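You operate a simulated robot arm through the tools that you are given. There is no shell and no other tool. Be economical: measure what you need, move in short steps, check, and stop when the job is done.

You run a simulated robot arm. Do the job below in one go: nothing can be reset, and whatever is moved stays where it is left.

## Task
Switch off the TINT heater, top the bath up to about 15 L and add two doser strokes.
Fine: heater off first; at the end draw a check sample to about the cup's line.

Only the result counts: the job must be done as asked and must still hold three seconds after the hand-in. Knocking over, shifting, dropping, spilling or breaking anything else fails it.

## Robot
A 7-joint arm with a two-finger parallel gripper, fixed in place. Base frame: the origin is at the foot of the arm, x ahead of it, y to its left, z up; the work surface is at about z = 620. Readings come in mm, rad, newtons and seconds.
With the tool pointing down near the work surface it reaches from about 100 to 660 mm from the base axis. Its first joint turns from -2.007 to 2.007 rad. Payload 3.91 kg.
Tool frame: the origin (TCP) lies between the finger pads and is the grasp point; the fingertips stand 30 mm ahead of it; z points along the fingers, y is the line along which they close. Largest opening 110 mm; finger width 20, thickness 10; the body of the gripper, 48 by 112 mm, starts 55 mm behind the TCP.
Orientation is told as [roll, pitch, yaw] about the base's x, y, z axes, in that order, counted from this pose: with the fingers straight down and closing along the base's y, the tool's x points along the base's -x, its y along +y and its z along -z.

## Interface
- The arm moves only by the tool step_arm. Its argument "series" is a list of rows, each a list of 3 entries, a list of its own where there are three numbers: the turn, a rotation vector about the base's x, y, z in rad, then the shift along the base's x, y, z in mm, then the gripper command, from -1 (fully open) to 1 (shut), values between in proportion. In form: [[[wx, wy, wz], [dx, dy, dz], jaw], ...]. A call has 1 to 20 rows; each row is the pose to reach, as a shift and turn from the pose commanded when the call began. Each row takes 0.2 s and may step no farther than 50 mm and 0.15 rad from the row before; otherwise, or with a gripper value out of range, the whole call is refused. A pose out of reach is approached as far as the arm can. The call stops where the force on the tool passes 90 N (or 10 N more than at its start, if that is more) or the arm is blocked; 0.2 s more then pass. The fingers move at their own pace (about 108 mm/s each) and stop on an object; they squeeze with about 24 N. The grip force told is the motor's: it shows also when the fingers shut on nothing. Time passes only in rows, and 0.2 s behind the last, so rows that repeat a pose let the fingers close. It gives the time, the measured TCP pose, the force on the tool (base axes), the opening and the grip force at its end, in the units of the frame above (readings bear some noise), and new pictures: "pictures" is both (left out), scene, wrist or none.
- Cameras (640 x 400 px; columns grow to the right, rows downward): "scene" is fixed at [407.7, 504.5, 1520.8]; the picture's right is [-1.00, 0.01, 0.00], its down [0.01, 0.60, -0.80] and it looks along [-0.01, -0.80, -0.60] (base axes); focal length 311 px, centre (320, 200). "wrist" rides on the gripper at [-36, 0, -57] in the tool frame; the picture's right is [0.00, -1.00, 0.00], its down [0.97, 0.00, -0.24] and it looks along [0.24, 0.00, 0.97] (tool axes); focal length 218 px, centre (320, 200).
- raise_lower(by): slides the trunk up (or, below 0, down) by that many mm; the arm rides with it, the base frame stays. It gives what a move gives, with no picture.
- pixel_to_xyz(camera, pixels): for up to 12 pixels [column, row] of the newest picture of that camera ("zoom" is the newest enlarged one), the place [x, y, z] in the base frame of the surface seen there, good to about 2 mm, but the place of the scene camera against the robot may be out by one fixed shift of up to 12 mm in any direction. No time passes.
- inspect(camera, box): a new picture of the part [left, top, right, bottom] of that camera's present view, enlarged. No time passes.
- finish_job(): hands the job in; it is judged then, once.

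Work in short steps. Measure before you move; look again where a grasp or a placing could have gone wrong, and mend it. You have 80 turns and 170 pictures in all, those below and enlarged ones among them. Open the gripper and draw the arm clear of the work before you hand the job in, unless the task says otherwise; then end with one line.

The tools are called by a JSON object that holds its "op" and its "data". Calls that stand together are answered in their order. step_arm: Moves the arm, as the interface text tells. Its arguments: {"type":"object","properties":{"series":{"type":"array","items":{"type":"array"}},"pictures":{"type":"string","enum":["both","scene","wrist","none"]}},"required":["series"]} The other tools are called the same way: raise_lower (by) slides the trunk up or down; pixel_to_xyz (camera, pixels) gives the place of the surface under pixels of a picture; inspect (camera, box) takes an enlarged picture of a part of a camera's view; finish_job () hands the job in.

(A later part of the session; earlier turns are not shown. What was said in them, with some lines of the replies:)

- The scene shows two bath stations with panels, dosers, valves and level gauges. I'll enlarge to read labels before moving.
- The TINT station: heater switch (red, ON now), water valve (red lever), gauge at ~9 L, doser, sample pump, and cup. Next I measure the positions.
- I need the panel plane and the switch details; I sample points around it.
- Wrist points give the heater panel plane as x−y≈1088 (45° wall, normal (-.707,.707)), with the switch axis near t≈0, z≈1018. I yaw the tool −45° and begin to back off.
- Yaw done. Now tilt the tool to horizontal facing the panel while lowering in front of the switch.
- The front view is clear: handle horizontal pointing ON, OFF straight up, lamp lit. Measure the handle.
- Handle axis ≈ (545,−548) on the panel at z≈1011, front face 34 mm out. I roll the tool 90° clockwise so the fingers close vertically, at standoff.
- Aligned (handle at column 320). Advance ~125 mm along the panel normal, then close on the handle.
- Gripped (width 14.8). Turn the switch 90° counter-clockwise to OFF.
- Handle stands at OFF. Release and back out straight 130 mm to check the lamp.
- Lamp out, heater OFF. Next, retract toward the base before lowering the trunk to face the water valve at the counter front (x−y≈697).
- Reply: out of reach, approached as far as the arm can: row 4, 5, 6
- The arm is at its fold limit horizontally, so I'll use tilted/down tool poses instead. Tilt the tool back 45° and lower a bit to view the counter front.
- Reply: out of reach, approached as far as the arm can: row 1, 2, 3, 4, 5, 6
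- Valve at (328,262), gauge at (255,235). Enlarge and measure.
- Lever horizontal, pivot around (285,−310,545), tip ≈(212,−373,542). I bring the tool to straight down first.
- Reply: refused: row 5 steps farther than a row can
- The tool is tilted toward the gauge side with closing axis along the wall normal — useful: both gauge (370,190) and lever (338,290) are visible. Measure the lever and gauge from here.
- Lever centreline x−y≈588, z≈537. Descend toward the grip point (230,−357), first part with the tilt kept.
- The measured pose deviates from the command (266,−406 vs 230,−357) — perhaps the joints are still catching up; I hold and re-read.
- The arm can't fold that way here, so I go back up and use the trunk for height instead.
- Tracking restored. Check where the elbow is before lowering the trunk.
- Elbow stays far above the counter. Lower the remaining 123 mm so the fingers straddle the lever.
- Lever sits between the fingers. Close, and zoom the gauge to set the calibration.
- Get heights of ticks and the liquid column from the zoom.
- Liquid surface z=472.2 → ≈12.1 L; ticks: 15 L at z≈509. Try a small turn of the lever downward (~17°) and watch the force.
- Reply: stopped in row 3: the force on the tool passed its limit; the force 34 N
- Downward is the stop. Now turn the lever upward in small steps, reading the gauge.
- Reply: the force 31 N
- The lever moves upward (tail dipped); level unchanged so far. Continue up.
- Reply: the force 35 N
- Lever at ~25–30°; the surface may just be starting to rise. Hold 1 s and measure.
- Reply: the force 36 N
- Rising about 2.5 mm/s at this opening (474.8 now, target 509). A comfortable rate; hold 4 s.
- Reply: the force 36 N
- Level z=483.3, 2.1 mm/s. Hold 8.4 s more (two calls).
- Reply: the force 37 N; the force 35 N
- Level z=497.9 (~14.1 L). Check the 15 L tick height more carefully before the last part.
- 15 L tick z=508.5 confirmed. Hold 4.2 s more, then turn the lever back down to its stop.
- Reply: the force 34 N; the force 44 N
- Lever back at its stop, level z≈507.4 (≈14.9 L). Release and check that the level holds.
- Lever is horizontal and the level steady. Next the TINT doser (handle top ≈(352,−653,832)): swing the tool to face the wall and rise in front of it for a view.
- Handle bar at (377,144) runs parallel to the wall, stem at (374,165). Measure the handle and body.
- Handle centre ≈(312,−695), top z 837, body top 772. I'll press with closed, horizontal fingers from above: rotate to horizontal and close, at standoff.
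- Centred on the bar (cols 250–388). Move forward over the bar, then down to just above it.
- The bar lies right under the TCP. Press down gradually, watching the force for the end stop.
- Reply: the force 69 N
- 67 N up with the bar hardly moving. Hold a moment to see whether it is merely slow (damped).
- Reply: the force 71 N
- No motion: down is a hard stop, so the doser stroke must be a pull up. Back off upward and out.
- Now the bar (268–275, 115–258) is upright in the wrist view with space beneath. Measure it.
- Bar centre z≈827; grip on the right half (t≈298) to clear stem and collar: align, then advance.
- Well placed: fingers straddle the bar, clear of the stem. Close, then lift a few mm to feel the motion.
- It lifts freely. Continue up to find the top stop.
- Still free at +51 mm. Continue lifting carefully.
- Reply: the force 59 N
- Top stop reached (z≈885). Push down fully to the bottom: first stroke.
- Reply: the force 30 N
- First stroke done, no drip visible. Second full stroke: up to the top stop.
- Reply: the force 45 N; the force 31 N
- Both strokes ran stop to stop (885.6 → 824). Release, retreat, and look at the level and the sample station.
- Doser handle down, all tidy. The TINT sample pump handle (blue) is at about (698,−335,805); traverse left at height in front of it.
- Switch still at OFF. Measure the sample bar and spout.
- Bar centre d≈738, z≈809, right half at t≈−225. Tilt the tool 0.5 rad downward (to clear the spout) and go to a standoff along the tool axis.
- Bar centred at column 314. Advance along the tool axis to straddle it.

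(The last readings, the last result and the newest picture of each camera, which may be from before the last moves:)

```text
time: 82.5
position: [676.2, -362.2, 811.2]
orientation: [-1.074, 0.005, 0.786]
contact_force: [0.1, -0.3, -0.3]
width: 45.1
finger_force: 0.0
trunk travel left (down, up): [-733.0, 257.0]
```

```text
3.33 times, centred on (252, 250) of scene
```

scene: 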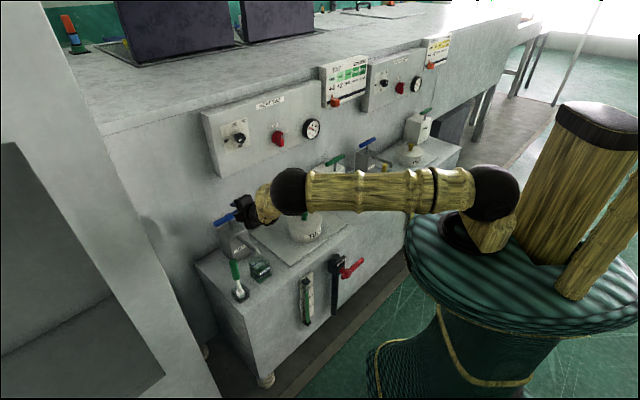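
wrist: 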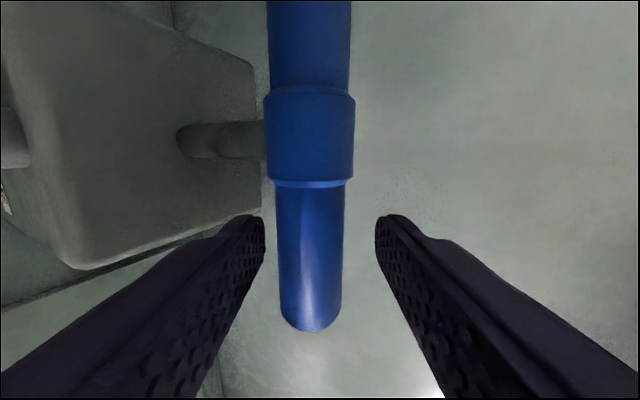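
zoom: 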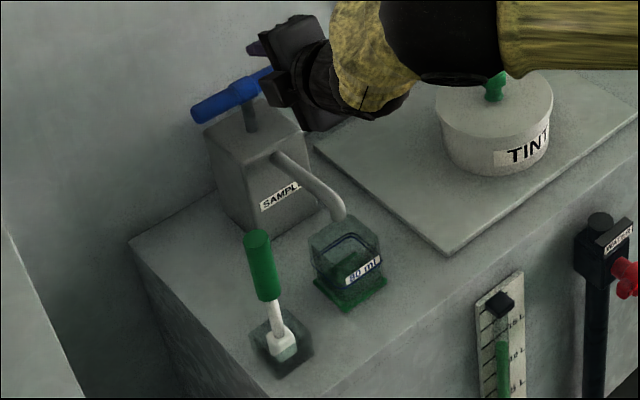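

Cup and spout clearly visible (zoom (347,265)). Close and lift 20 mm, then compare the cup.

{"op": "step_arm", "data": {"series": [[[0, 0, 0], [0, 0, 0], 1], [[0, 0, 0], [0, 0, 0], 1], [[0, 0, 0], [0, 0, 0], 1], [[0, 0, 0], [0, 0, 7], 1], [[0, 0, 0], [0, 0, 14], 1], [[0, 0, 0], [0, 0, 20], 1]], "pictures": "wrist"}}

{"op": "inspect", "data": {"camera": "scene", "box": [236, 244, 284, 292]}}

```text
time: 83.9
position: [675.6, -362.8, 830.3]
orientation: [-1.077, 0.006, 0.787]
contact_force: [-12.3, 1.7, -3.9]
width: 21.9
finger_force: 45.3
trunk travel left (down, up): [-733.0, 257.0]
```

wrist: 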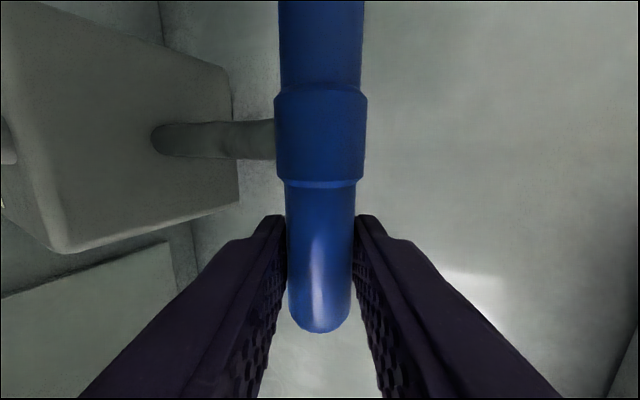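

```text
8.33 times, centred on (260, 268) of scene
```

zoom: 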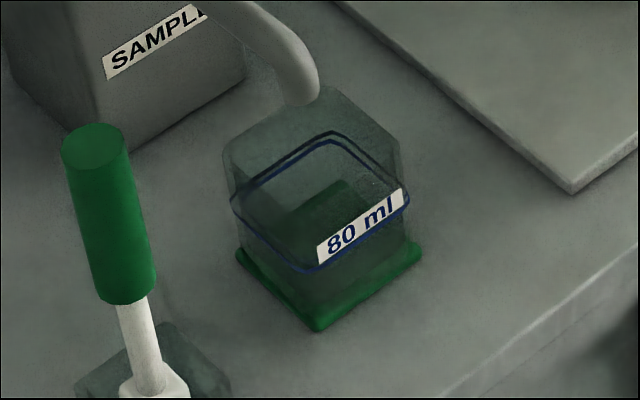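

Pump rises like the doser; the cup is empty. Lift on to the top stop.

{"op": "step_arm", "data": {"series": [[[0, 0, 0], [0, 0, 8], 1], [[0, 0, 0], [0, 0, 16], 1], [[0, 0, 0], [0, 0, 24], 1], [[0, 0, 0], [0, 0, 32], 1], [[0, 0, 0], [0, 0, 40], 1], [[0, 0, 0], [0, 0, 46], 1]], "pictures": "none"}}

{"op": "inspect", "data": {"camera": "scene", "box": [204, 172, 300, 292]}}

```text
time: 85.3
position: [677.5, -361.3, 869.4]
orientation: [-1.063, 0.009, 0.787]
contact_force: [-10.5, -0.8, -36.2]
width: 22.2
finger_force: 45.5
trunk travel left (down, up): [-733.0, 257.0]
```

```text
3.33 times, centred on (252, 232) of scene
```

zoom: 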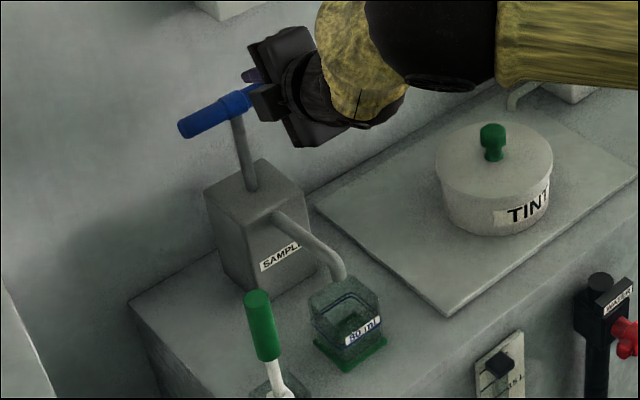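

Top stop at z≈869. Push down partway (~25 mm) and check how the cup fills.

{"op": "step_arm", "data": {"series": [[[0, 0, 0], [0, 0, -10], 1], [[0, 0, 0], [0, 0, -18], 1], [[0, 0, 0], [0, 0, -26], 1], [[0, 0, 0], [0, 0, -34], 1]], "pictures": "none"}}

{"op": "inspect", "data": {"camera": "scene", "box": [236, 244, 284, 292]}}

```text
time: 86.3
position: [676.8, -362.5, 844.5]
orientation: [-1.078, 0.004, 0.787]
contact_force: [-10.6, 0.8, 0.9]
width: 21.9
finger_force: 44.9
trunk travel left (down, up): [-733.0, 257.0]
```

```text
8.33 times, centred on (260, 268) of scene
```

zoom: 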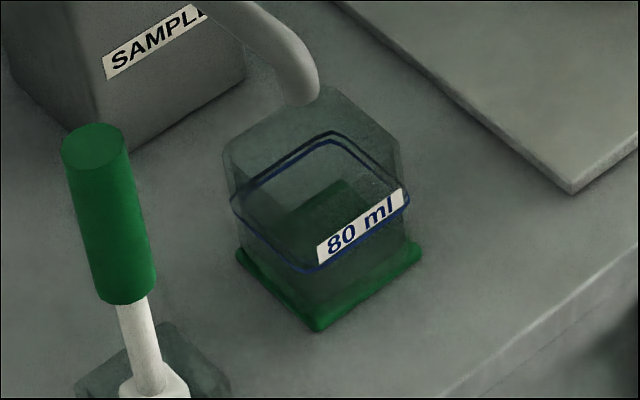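

Nothing in the cup yet. Push the rest of the way to the bottom.

{"op": "step_arm", "data": {"series": [[[0, 0, 0], [0, 0, -9], 1], [[0, 0, 0], [0, 0, -18], 1], [[0, 0, 0], [0, 0, -27], 1], [[0, 0, 0], [0, 0, -36], 1], [[0, 0, 0], [0, 0, -42], 1], [[0, 0, 0], [0, 0, -42], 1], [[0, 0, 0], [0, 0, -42], 1]], "pictures": "none"}}

{"op": "inspect", "data": {"camera": "scene", "box": [236, 244, 284, 292]}}

```text
time: 87.9
position: [676.7, -362.3, 808.0]
orientation: [-1.085, 0.003, 0.787]
contact_force: [0.0, -8.9, 33.3]
width: 21.9
finger_force: 45.6
trunk travel left (down, up): [-733.0, 257.0]
```

```text
8.33 times, centred on (260, 268) of scene
```

zoom: 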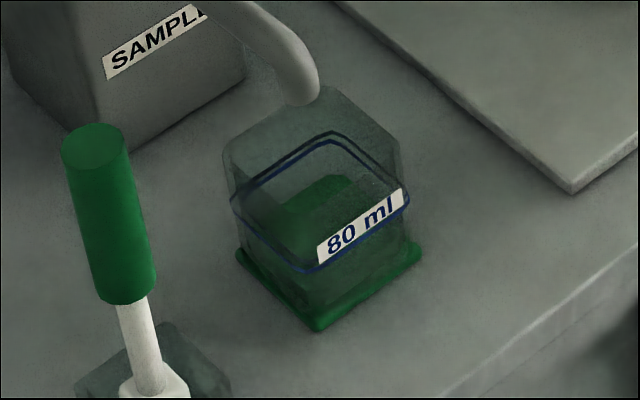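

A first small fill appears. Measure the liquid surface and the line height.

{"op": "pixel_to_xyz", "data": {"camera": "zoom", "pixels": [[315, 200], [300, 220], [330, 190], [250, 222], [290, 262], [233, 200], [330, 315], [408, 205], [330, 140], [310, 270], [280, 200], [345, 182]]}}

```text
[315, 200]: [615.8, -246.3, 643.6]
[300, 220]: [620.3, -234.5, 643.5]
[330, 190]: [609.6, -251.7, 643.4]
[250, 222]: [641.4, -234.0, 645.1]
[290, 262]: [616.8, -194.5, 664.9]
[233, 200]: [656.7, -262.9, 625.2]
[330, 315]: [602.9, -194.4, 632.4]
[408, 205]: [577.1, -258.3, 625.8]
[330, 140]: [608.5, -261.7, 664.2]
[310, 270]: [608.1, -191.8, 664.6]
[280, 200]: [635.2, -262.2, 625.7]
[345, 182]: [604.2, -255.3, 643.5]
```

Surface 643.5 vs line 664.4. Second sampling stroke, stop to stop.

{"op": "step_arm", "data": {"series": [[[0, 0, 0], [0, 0, 9], 1], [[0, 0, 0], [0, 0, 18], 1], [[0, 0, 0], [0, 0, 27], 1], [[0, 0, 0], [0, 0, 36], 1], [[0, 0, 0], [0, 0, 45], 1], [[0, 0, 0], [0, 0, 54], 1], [[0, 0, 0], [0, 0, 63], 1], [[0, 0, 0], [0, 0, 72], 1], [[0, 0, 0], [0, 0, 75], 1], [[0, 0, 0], [0, 0, 75], 1]], "pictures": "none"}}

{"op": "step_arm", "data": {"series": [[[0, 0, 0], [0, 0, -10], 1], [[0, 0, 0], [0, 0, -19], 1], [[0, 0, 0], [0, 0, -28], 1], [[0, 0, 0], [0, 0, -37], 1], [[0, 0, 0], [0, 0, -46], 1], [[0, 0, 0], [0, 0, -55], 1], [[0, 0, 0], [0, 0, -64], 1], [[0, 0, 0], [0, 0, -72], 1], [[0, 0, 0], [0, 0, -75], 1], [[0, 0, 0], [0, 0, -75], 1], [[0, 0, 0], [0, 0, -75], 1]], "pictures": "none"}}

{"op": "inspect", "data": {"camera": "scene", "box": [236, 244, 284, 292]}}

{"op": "pixel_to_xyz", "data": {"camera": "zoom", "pixels": [[315, 200], [300, 220], [330, 190], [345, 182], [320, 180], [290, 210]]}}

```text
time: 90.1
position: [675.5, -362.5, 869.5]
orientation: [-1.065, 0.009, 0.786]
contact_force: [-7.2, 3.0, -36.3]
width: 21.9
finger_force: 44.3
trunk travel left (down, up): [-733.0, 257.0]
```

```text
time: 92.5
position: [676.3, -361.6, 808.3]
orientation: [-1.087, -0.001, 0.786]
contact_force: [-12.0, -0.3, 39.4]
width: 21.8
finger_force: 44.8
trunk travel left (down, up): [-733.0, 257.0]
```

```text
8.33 times, centred on (260, 268) of scene
```

zoom: 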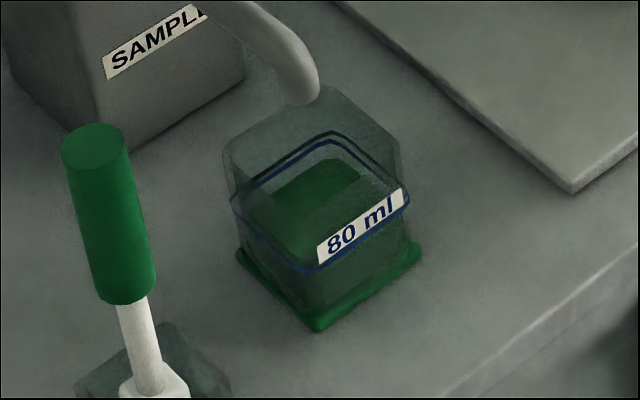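

```text
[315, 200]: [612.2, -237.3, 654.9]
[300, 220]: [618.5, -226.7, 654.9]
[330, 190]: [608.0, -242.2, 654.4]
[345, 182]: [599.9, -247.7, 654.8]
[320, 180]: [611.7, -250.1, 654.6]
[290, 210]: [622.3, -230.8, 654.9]
```

+11.3 mm per stroke; a third stroke brings it to ≈666, about at the line (664.4). Do the third.

{"op": "step_arm", "data": {"series": [[[0, 0, 0], [0, 0, 9], 1], [[0, 0, 0], [0, 0, 18], 1], [[0, 0, 0], [0, 0, 27], 1], [[0, 0, 0], [0, 0, 36], 1], [[0, 0, 0], [0, 0, 45], 1], [[0, 0, 0], [0, 0, 54], 1], [[0, 0, 0], [0, 0, 63], 1], [[0, 0, 0], [0, 0, 72], 1], [[0, 0, 0], [0, 0, 75], 1], [[0, 0, 0], [0, 0, 75], 1]], "pictures": "none"}}

{"op": "step_arm", "data": {"series": [[[0, 0, 0], [0, 0, -10], 1], [[0, 0, 0], [0, 0, -19], 1], [[0, 0, 0], [0, 0, -28], 1], [[0, 0, 0], [0, 0, -37], 1], [[0, 0, 0], [0, 0, -46], 1], [[0, 0, 0], [0, 0, -55], 1], [[0, 0, 0], [0, 0, -64], 1], [[0, 0, 0], [0, 0, -72], 1], [[0, 0, 0], [0, 0, -75], 1], [[0, 0, 0], [0, 0, -75], 1], [[0, 0, 0], [0, 0, -75], 1]], "pictures": "none"}}

{"op": "inspect", "data": {"camera": "scene", "box": [236, 244, 284, 292]}}

{"op": "pixel_to_xyz", "data": {"camera": "zoom", "pixels": [[315, 200], [300, 220], [330, 190], [345, 182], [320, 180], [290, 210]]}}

```text
time: 94.7
position: [676.0, -361.2, 869.7]
orientation: [-1.066, 0.008, 0.788]
contact_force: [-7.9, 2.5, -32.8]
width: 21.7
finger_force: 45.8
trunk travel left (down, up): [-733.0, 257.0]
```

```text
time: 97.1
position: [675.2, -361.0, 807.7]
orientation: [-1.086, 0.001, 0.789]
contact_force: [-2.7, 0.3, 35.9]
width: 21.7
finger_force: 44.9
trunk travel left (down, up): [-733.0, 257.0]
```

```text
8.33 times, centred on (260, 268) of scene
```

zoom: 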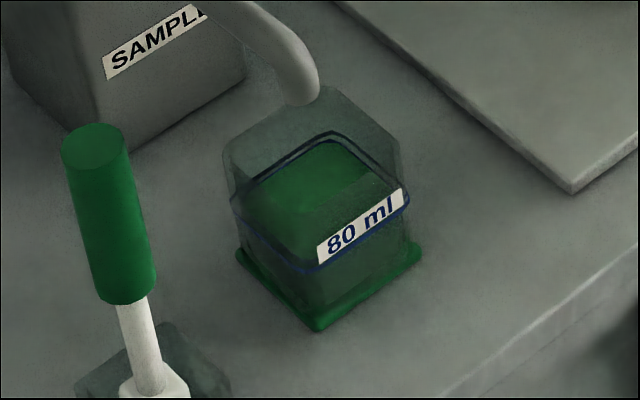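

```text
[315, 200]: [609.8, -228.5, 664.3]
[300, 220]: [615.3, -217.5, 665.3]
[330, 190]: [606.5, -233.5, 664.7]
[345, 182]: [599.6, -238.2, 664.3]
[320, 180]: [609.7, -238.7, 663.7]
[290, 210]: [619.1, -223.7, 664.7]
```

Cup filled right at the line (664.5). Relax, open, and withdraw back along the tool axis.

{"op": "step_arm", "data": {"series": [[[0, 0, 0], [0, 0, 7], 1], [[0, 0, 0], [0, 0, 7], 0.18], [[0, 0, 0], [0, 0, 7], 0.18], [[0, 0, 0], [0, 0, 7], 0.18], [[0, 0, 0], [-22, 23, 25], 0.18], [[0, 0, 0], [-44, 46, 43], 0.18], [[0, 0, 0], [-64, 67, 61], 0.18], [[0, 0, 0], [-80, 80, 100], 0.18], [[0, 0, 0], [-100, 100, 140], 0.18], [[0, 0, 0], [-120, 110, 180], 0.18], [[0, 0, 0], [-130, 110, 220], 0.18]]}}

{"op": "inspect", "data": {"camera": "scene", "box": [298, 267, 334, 303]}}

{"op": "pixel_to_xyz", "data": {"camera": "zoom", "pixels": [[217, 305], [217, 300], [217, 295], [217, 290], [165, 297]]}}

{"op": "inspect", "data": {"camera": "scene", "box": [190, 90, 382, 300]}}

```text
time: 99.5
position: [546.4, -252.2, 1021.2]
orientation: [-1.075, 0.005, 0.789]
contact_force: [0.7, -0.4, -0.2]
width: 45.1
finger_force: 0.1
trunk travel left (down, up): [-733.0, 257.0]
```

scene: 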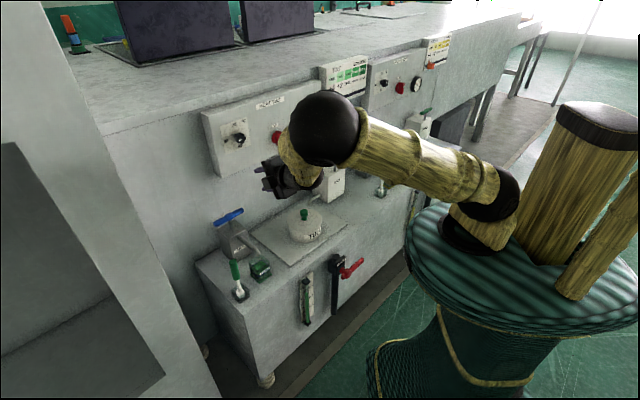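
wrist: 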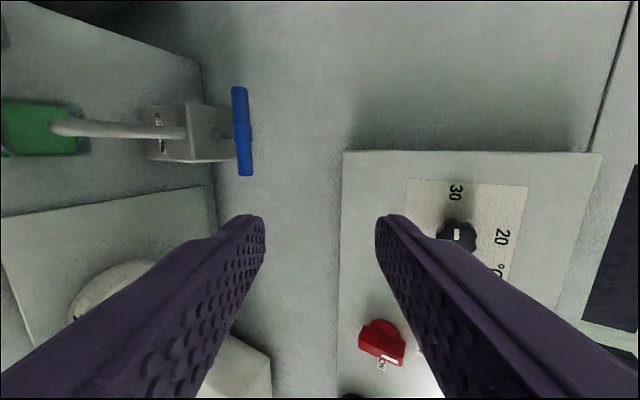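

```text
11.11 times, centred on (316, 285) of scene
```

zoom: 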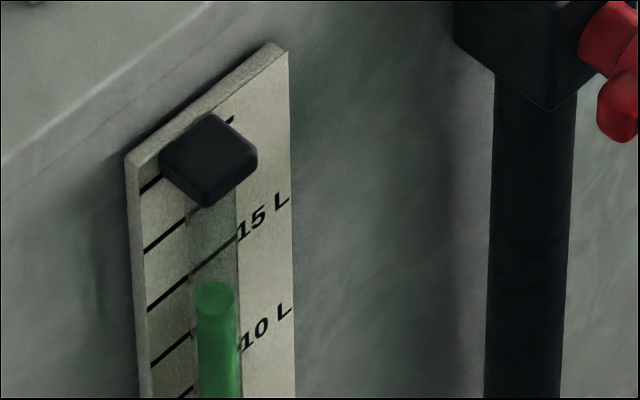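

```text
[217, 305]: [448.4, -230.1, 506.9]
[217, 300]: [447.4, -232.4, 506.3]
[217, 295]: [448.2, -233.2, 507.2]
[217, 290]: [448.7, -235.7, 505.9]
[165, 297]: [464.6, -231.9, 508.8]
```

```text
1.90 times, centred on (286, 195) of scene
```

zoom: 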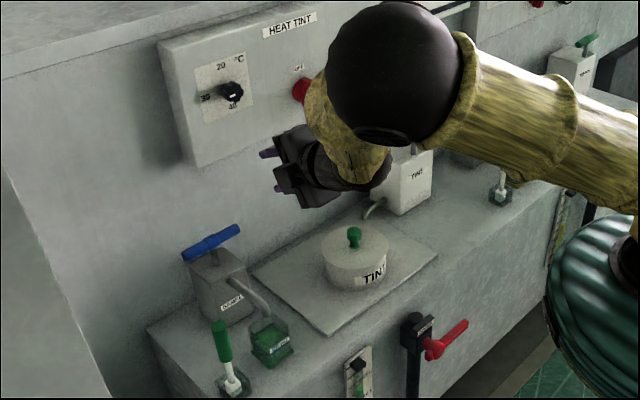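

Everything is in its final state: heater OFF, level ≈14.9 L steady, valve closed, cup at the line. Open fully and draw clear.

{"op": "step_arm", "data": {"series": [[[0, 0, 0], [-25, 25, 20], -1], [[0, 0, 0], [-50, 50, 40], -1], [[0, 0, 0], [-75, 75, 60], -1], [[0, 0, 0], [-100, 100, 80], -1], [[0, 0, 0], [-100, 100, 80], -1]]}}

```text
time: 100.7
position: [463.5, -152.0, 1104.1]
orientation: [-1.075, 0.004, 0.787]
contact_force: [-1.1, 0.8, 0.2]
width: 110.0
finger_force: 0.1
out of reach, approached as far as the arm can: row 4, 5
trunk travel left (down, up): [-733.0, 257.0]
```

scene: 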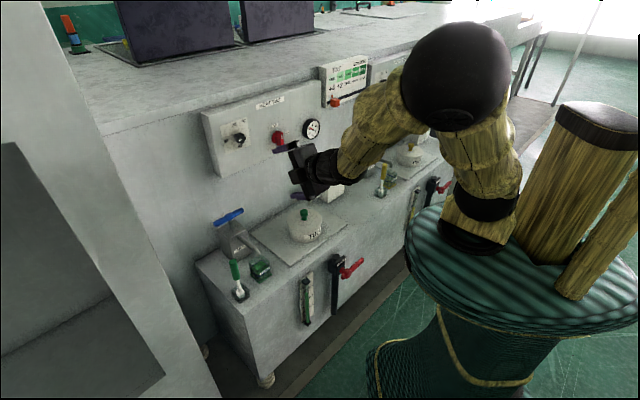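
wrist: 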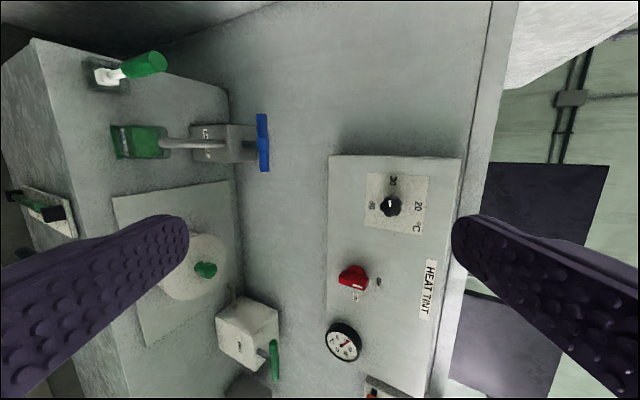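

The arm is clear, the switch points to OFF with its lamp out, and nothing else was disturbed. Hand in.

{"op": "finish_job", "data": {}}

```text
The job is handed in.
```

I switched the TINT heater off first, topped the bath up to about 14.9 L and closed the valve, gave two full doser strokes, and drew the check sample to the cup's 80 ml line. The job is handed in.
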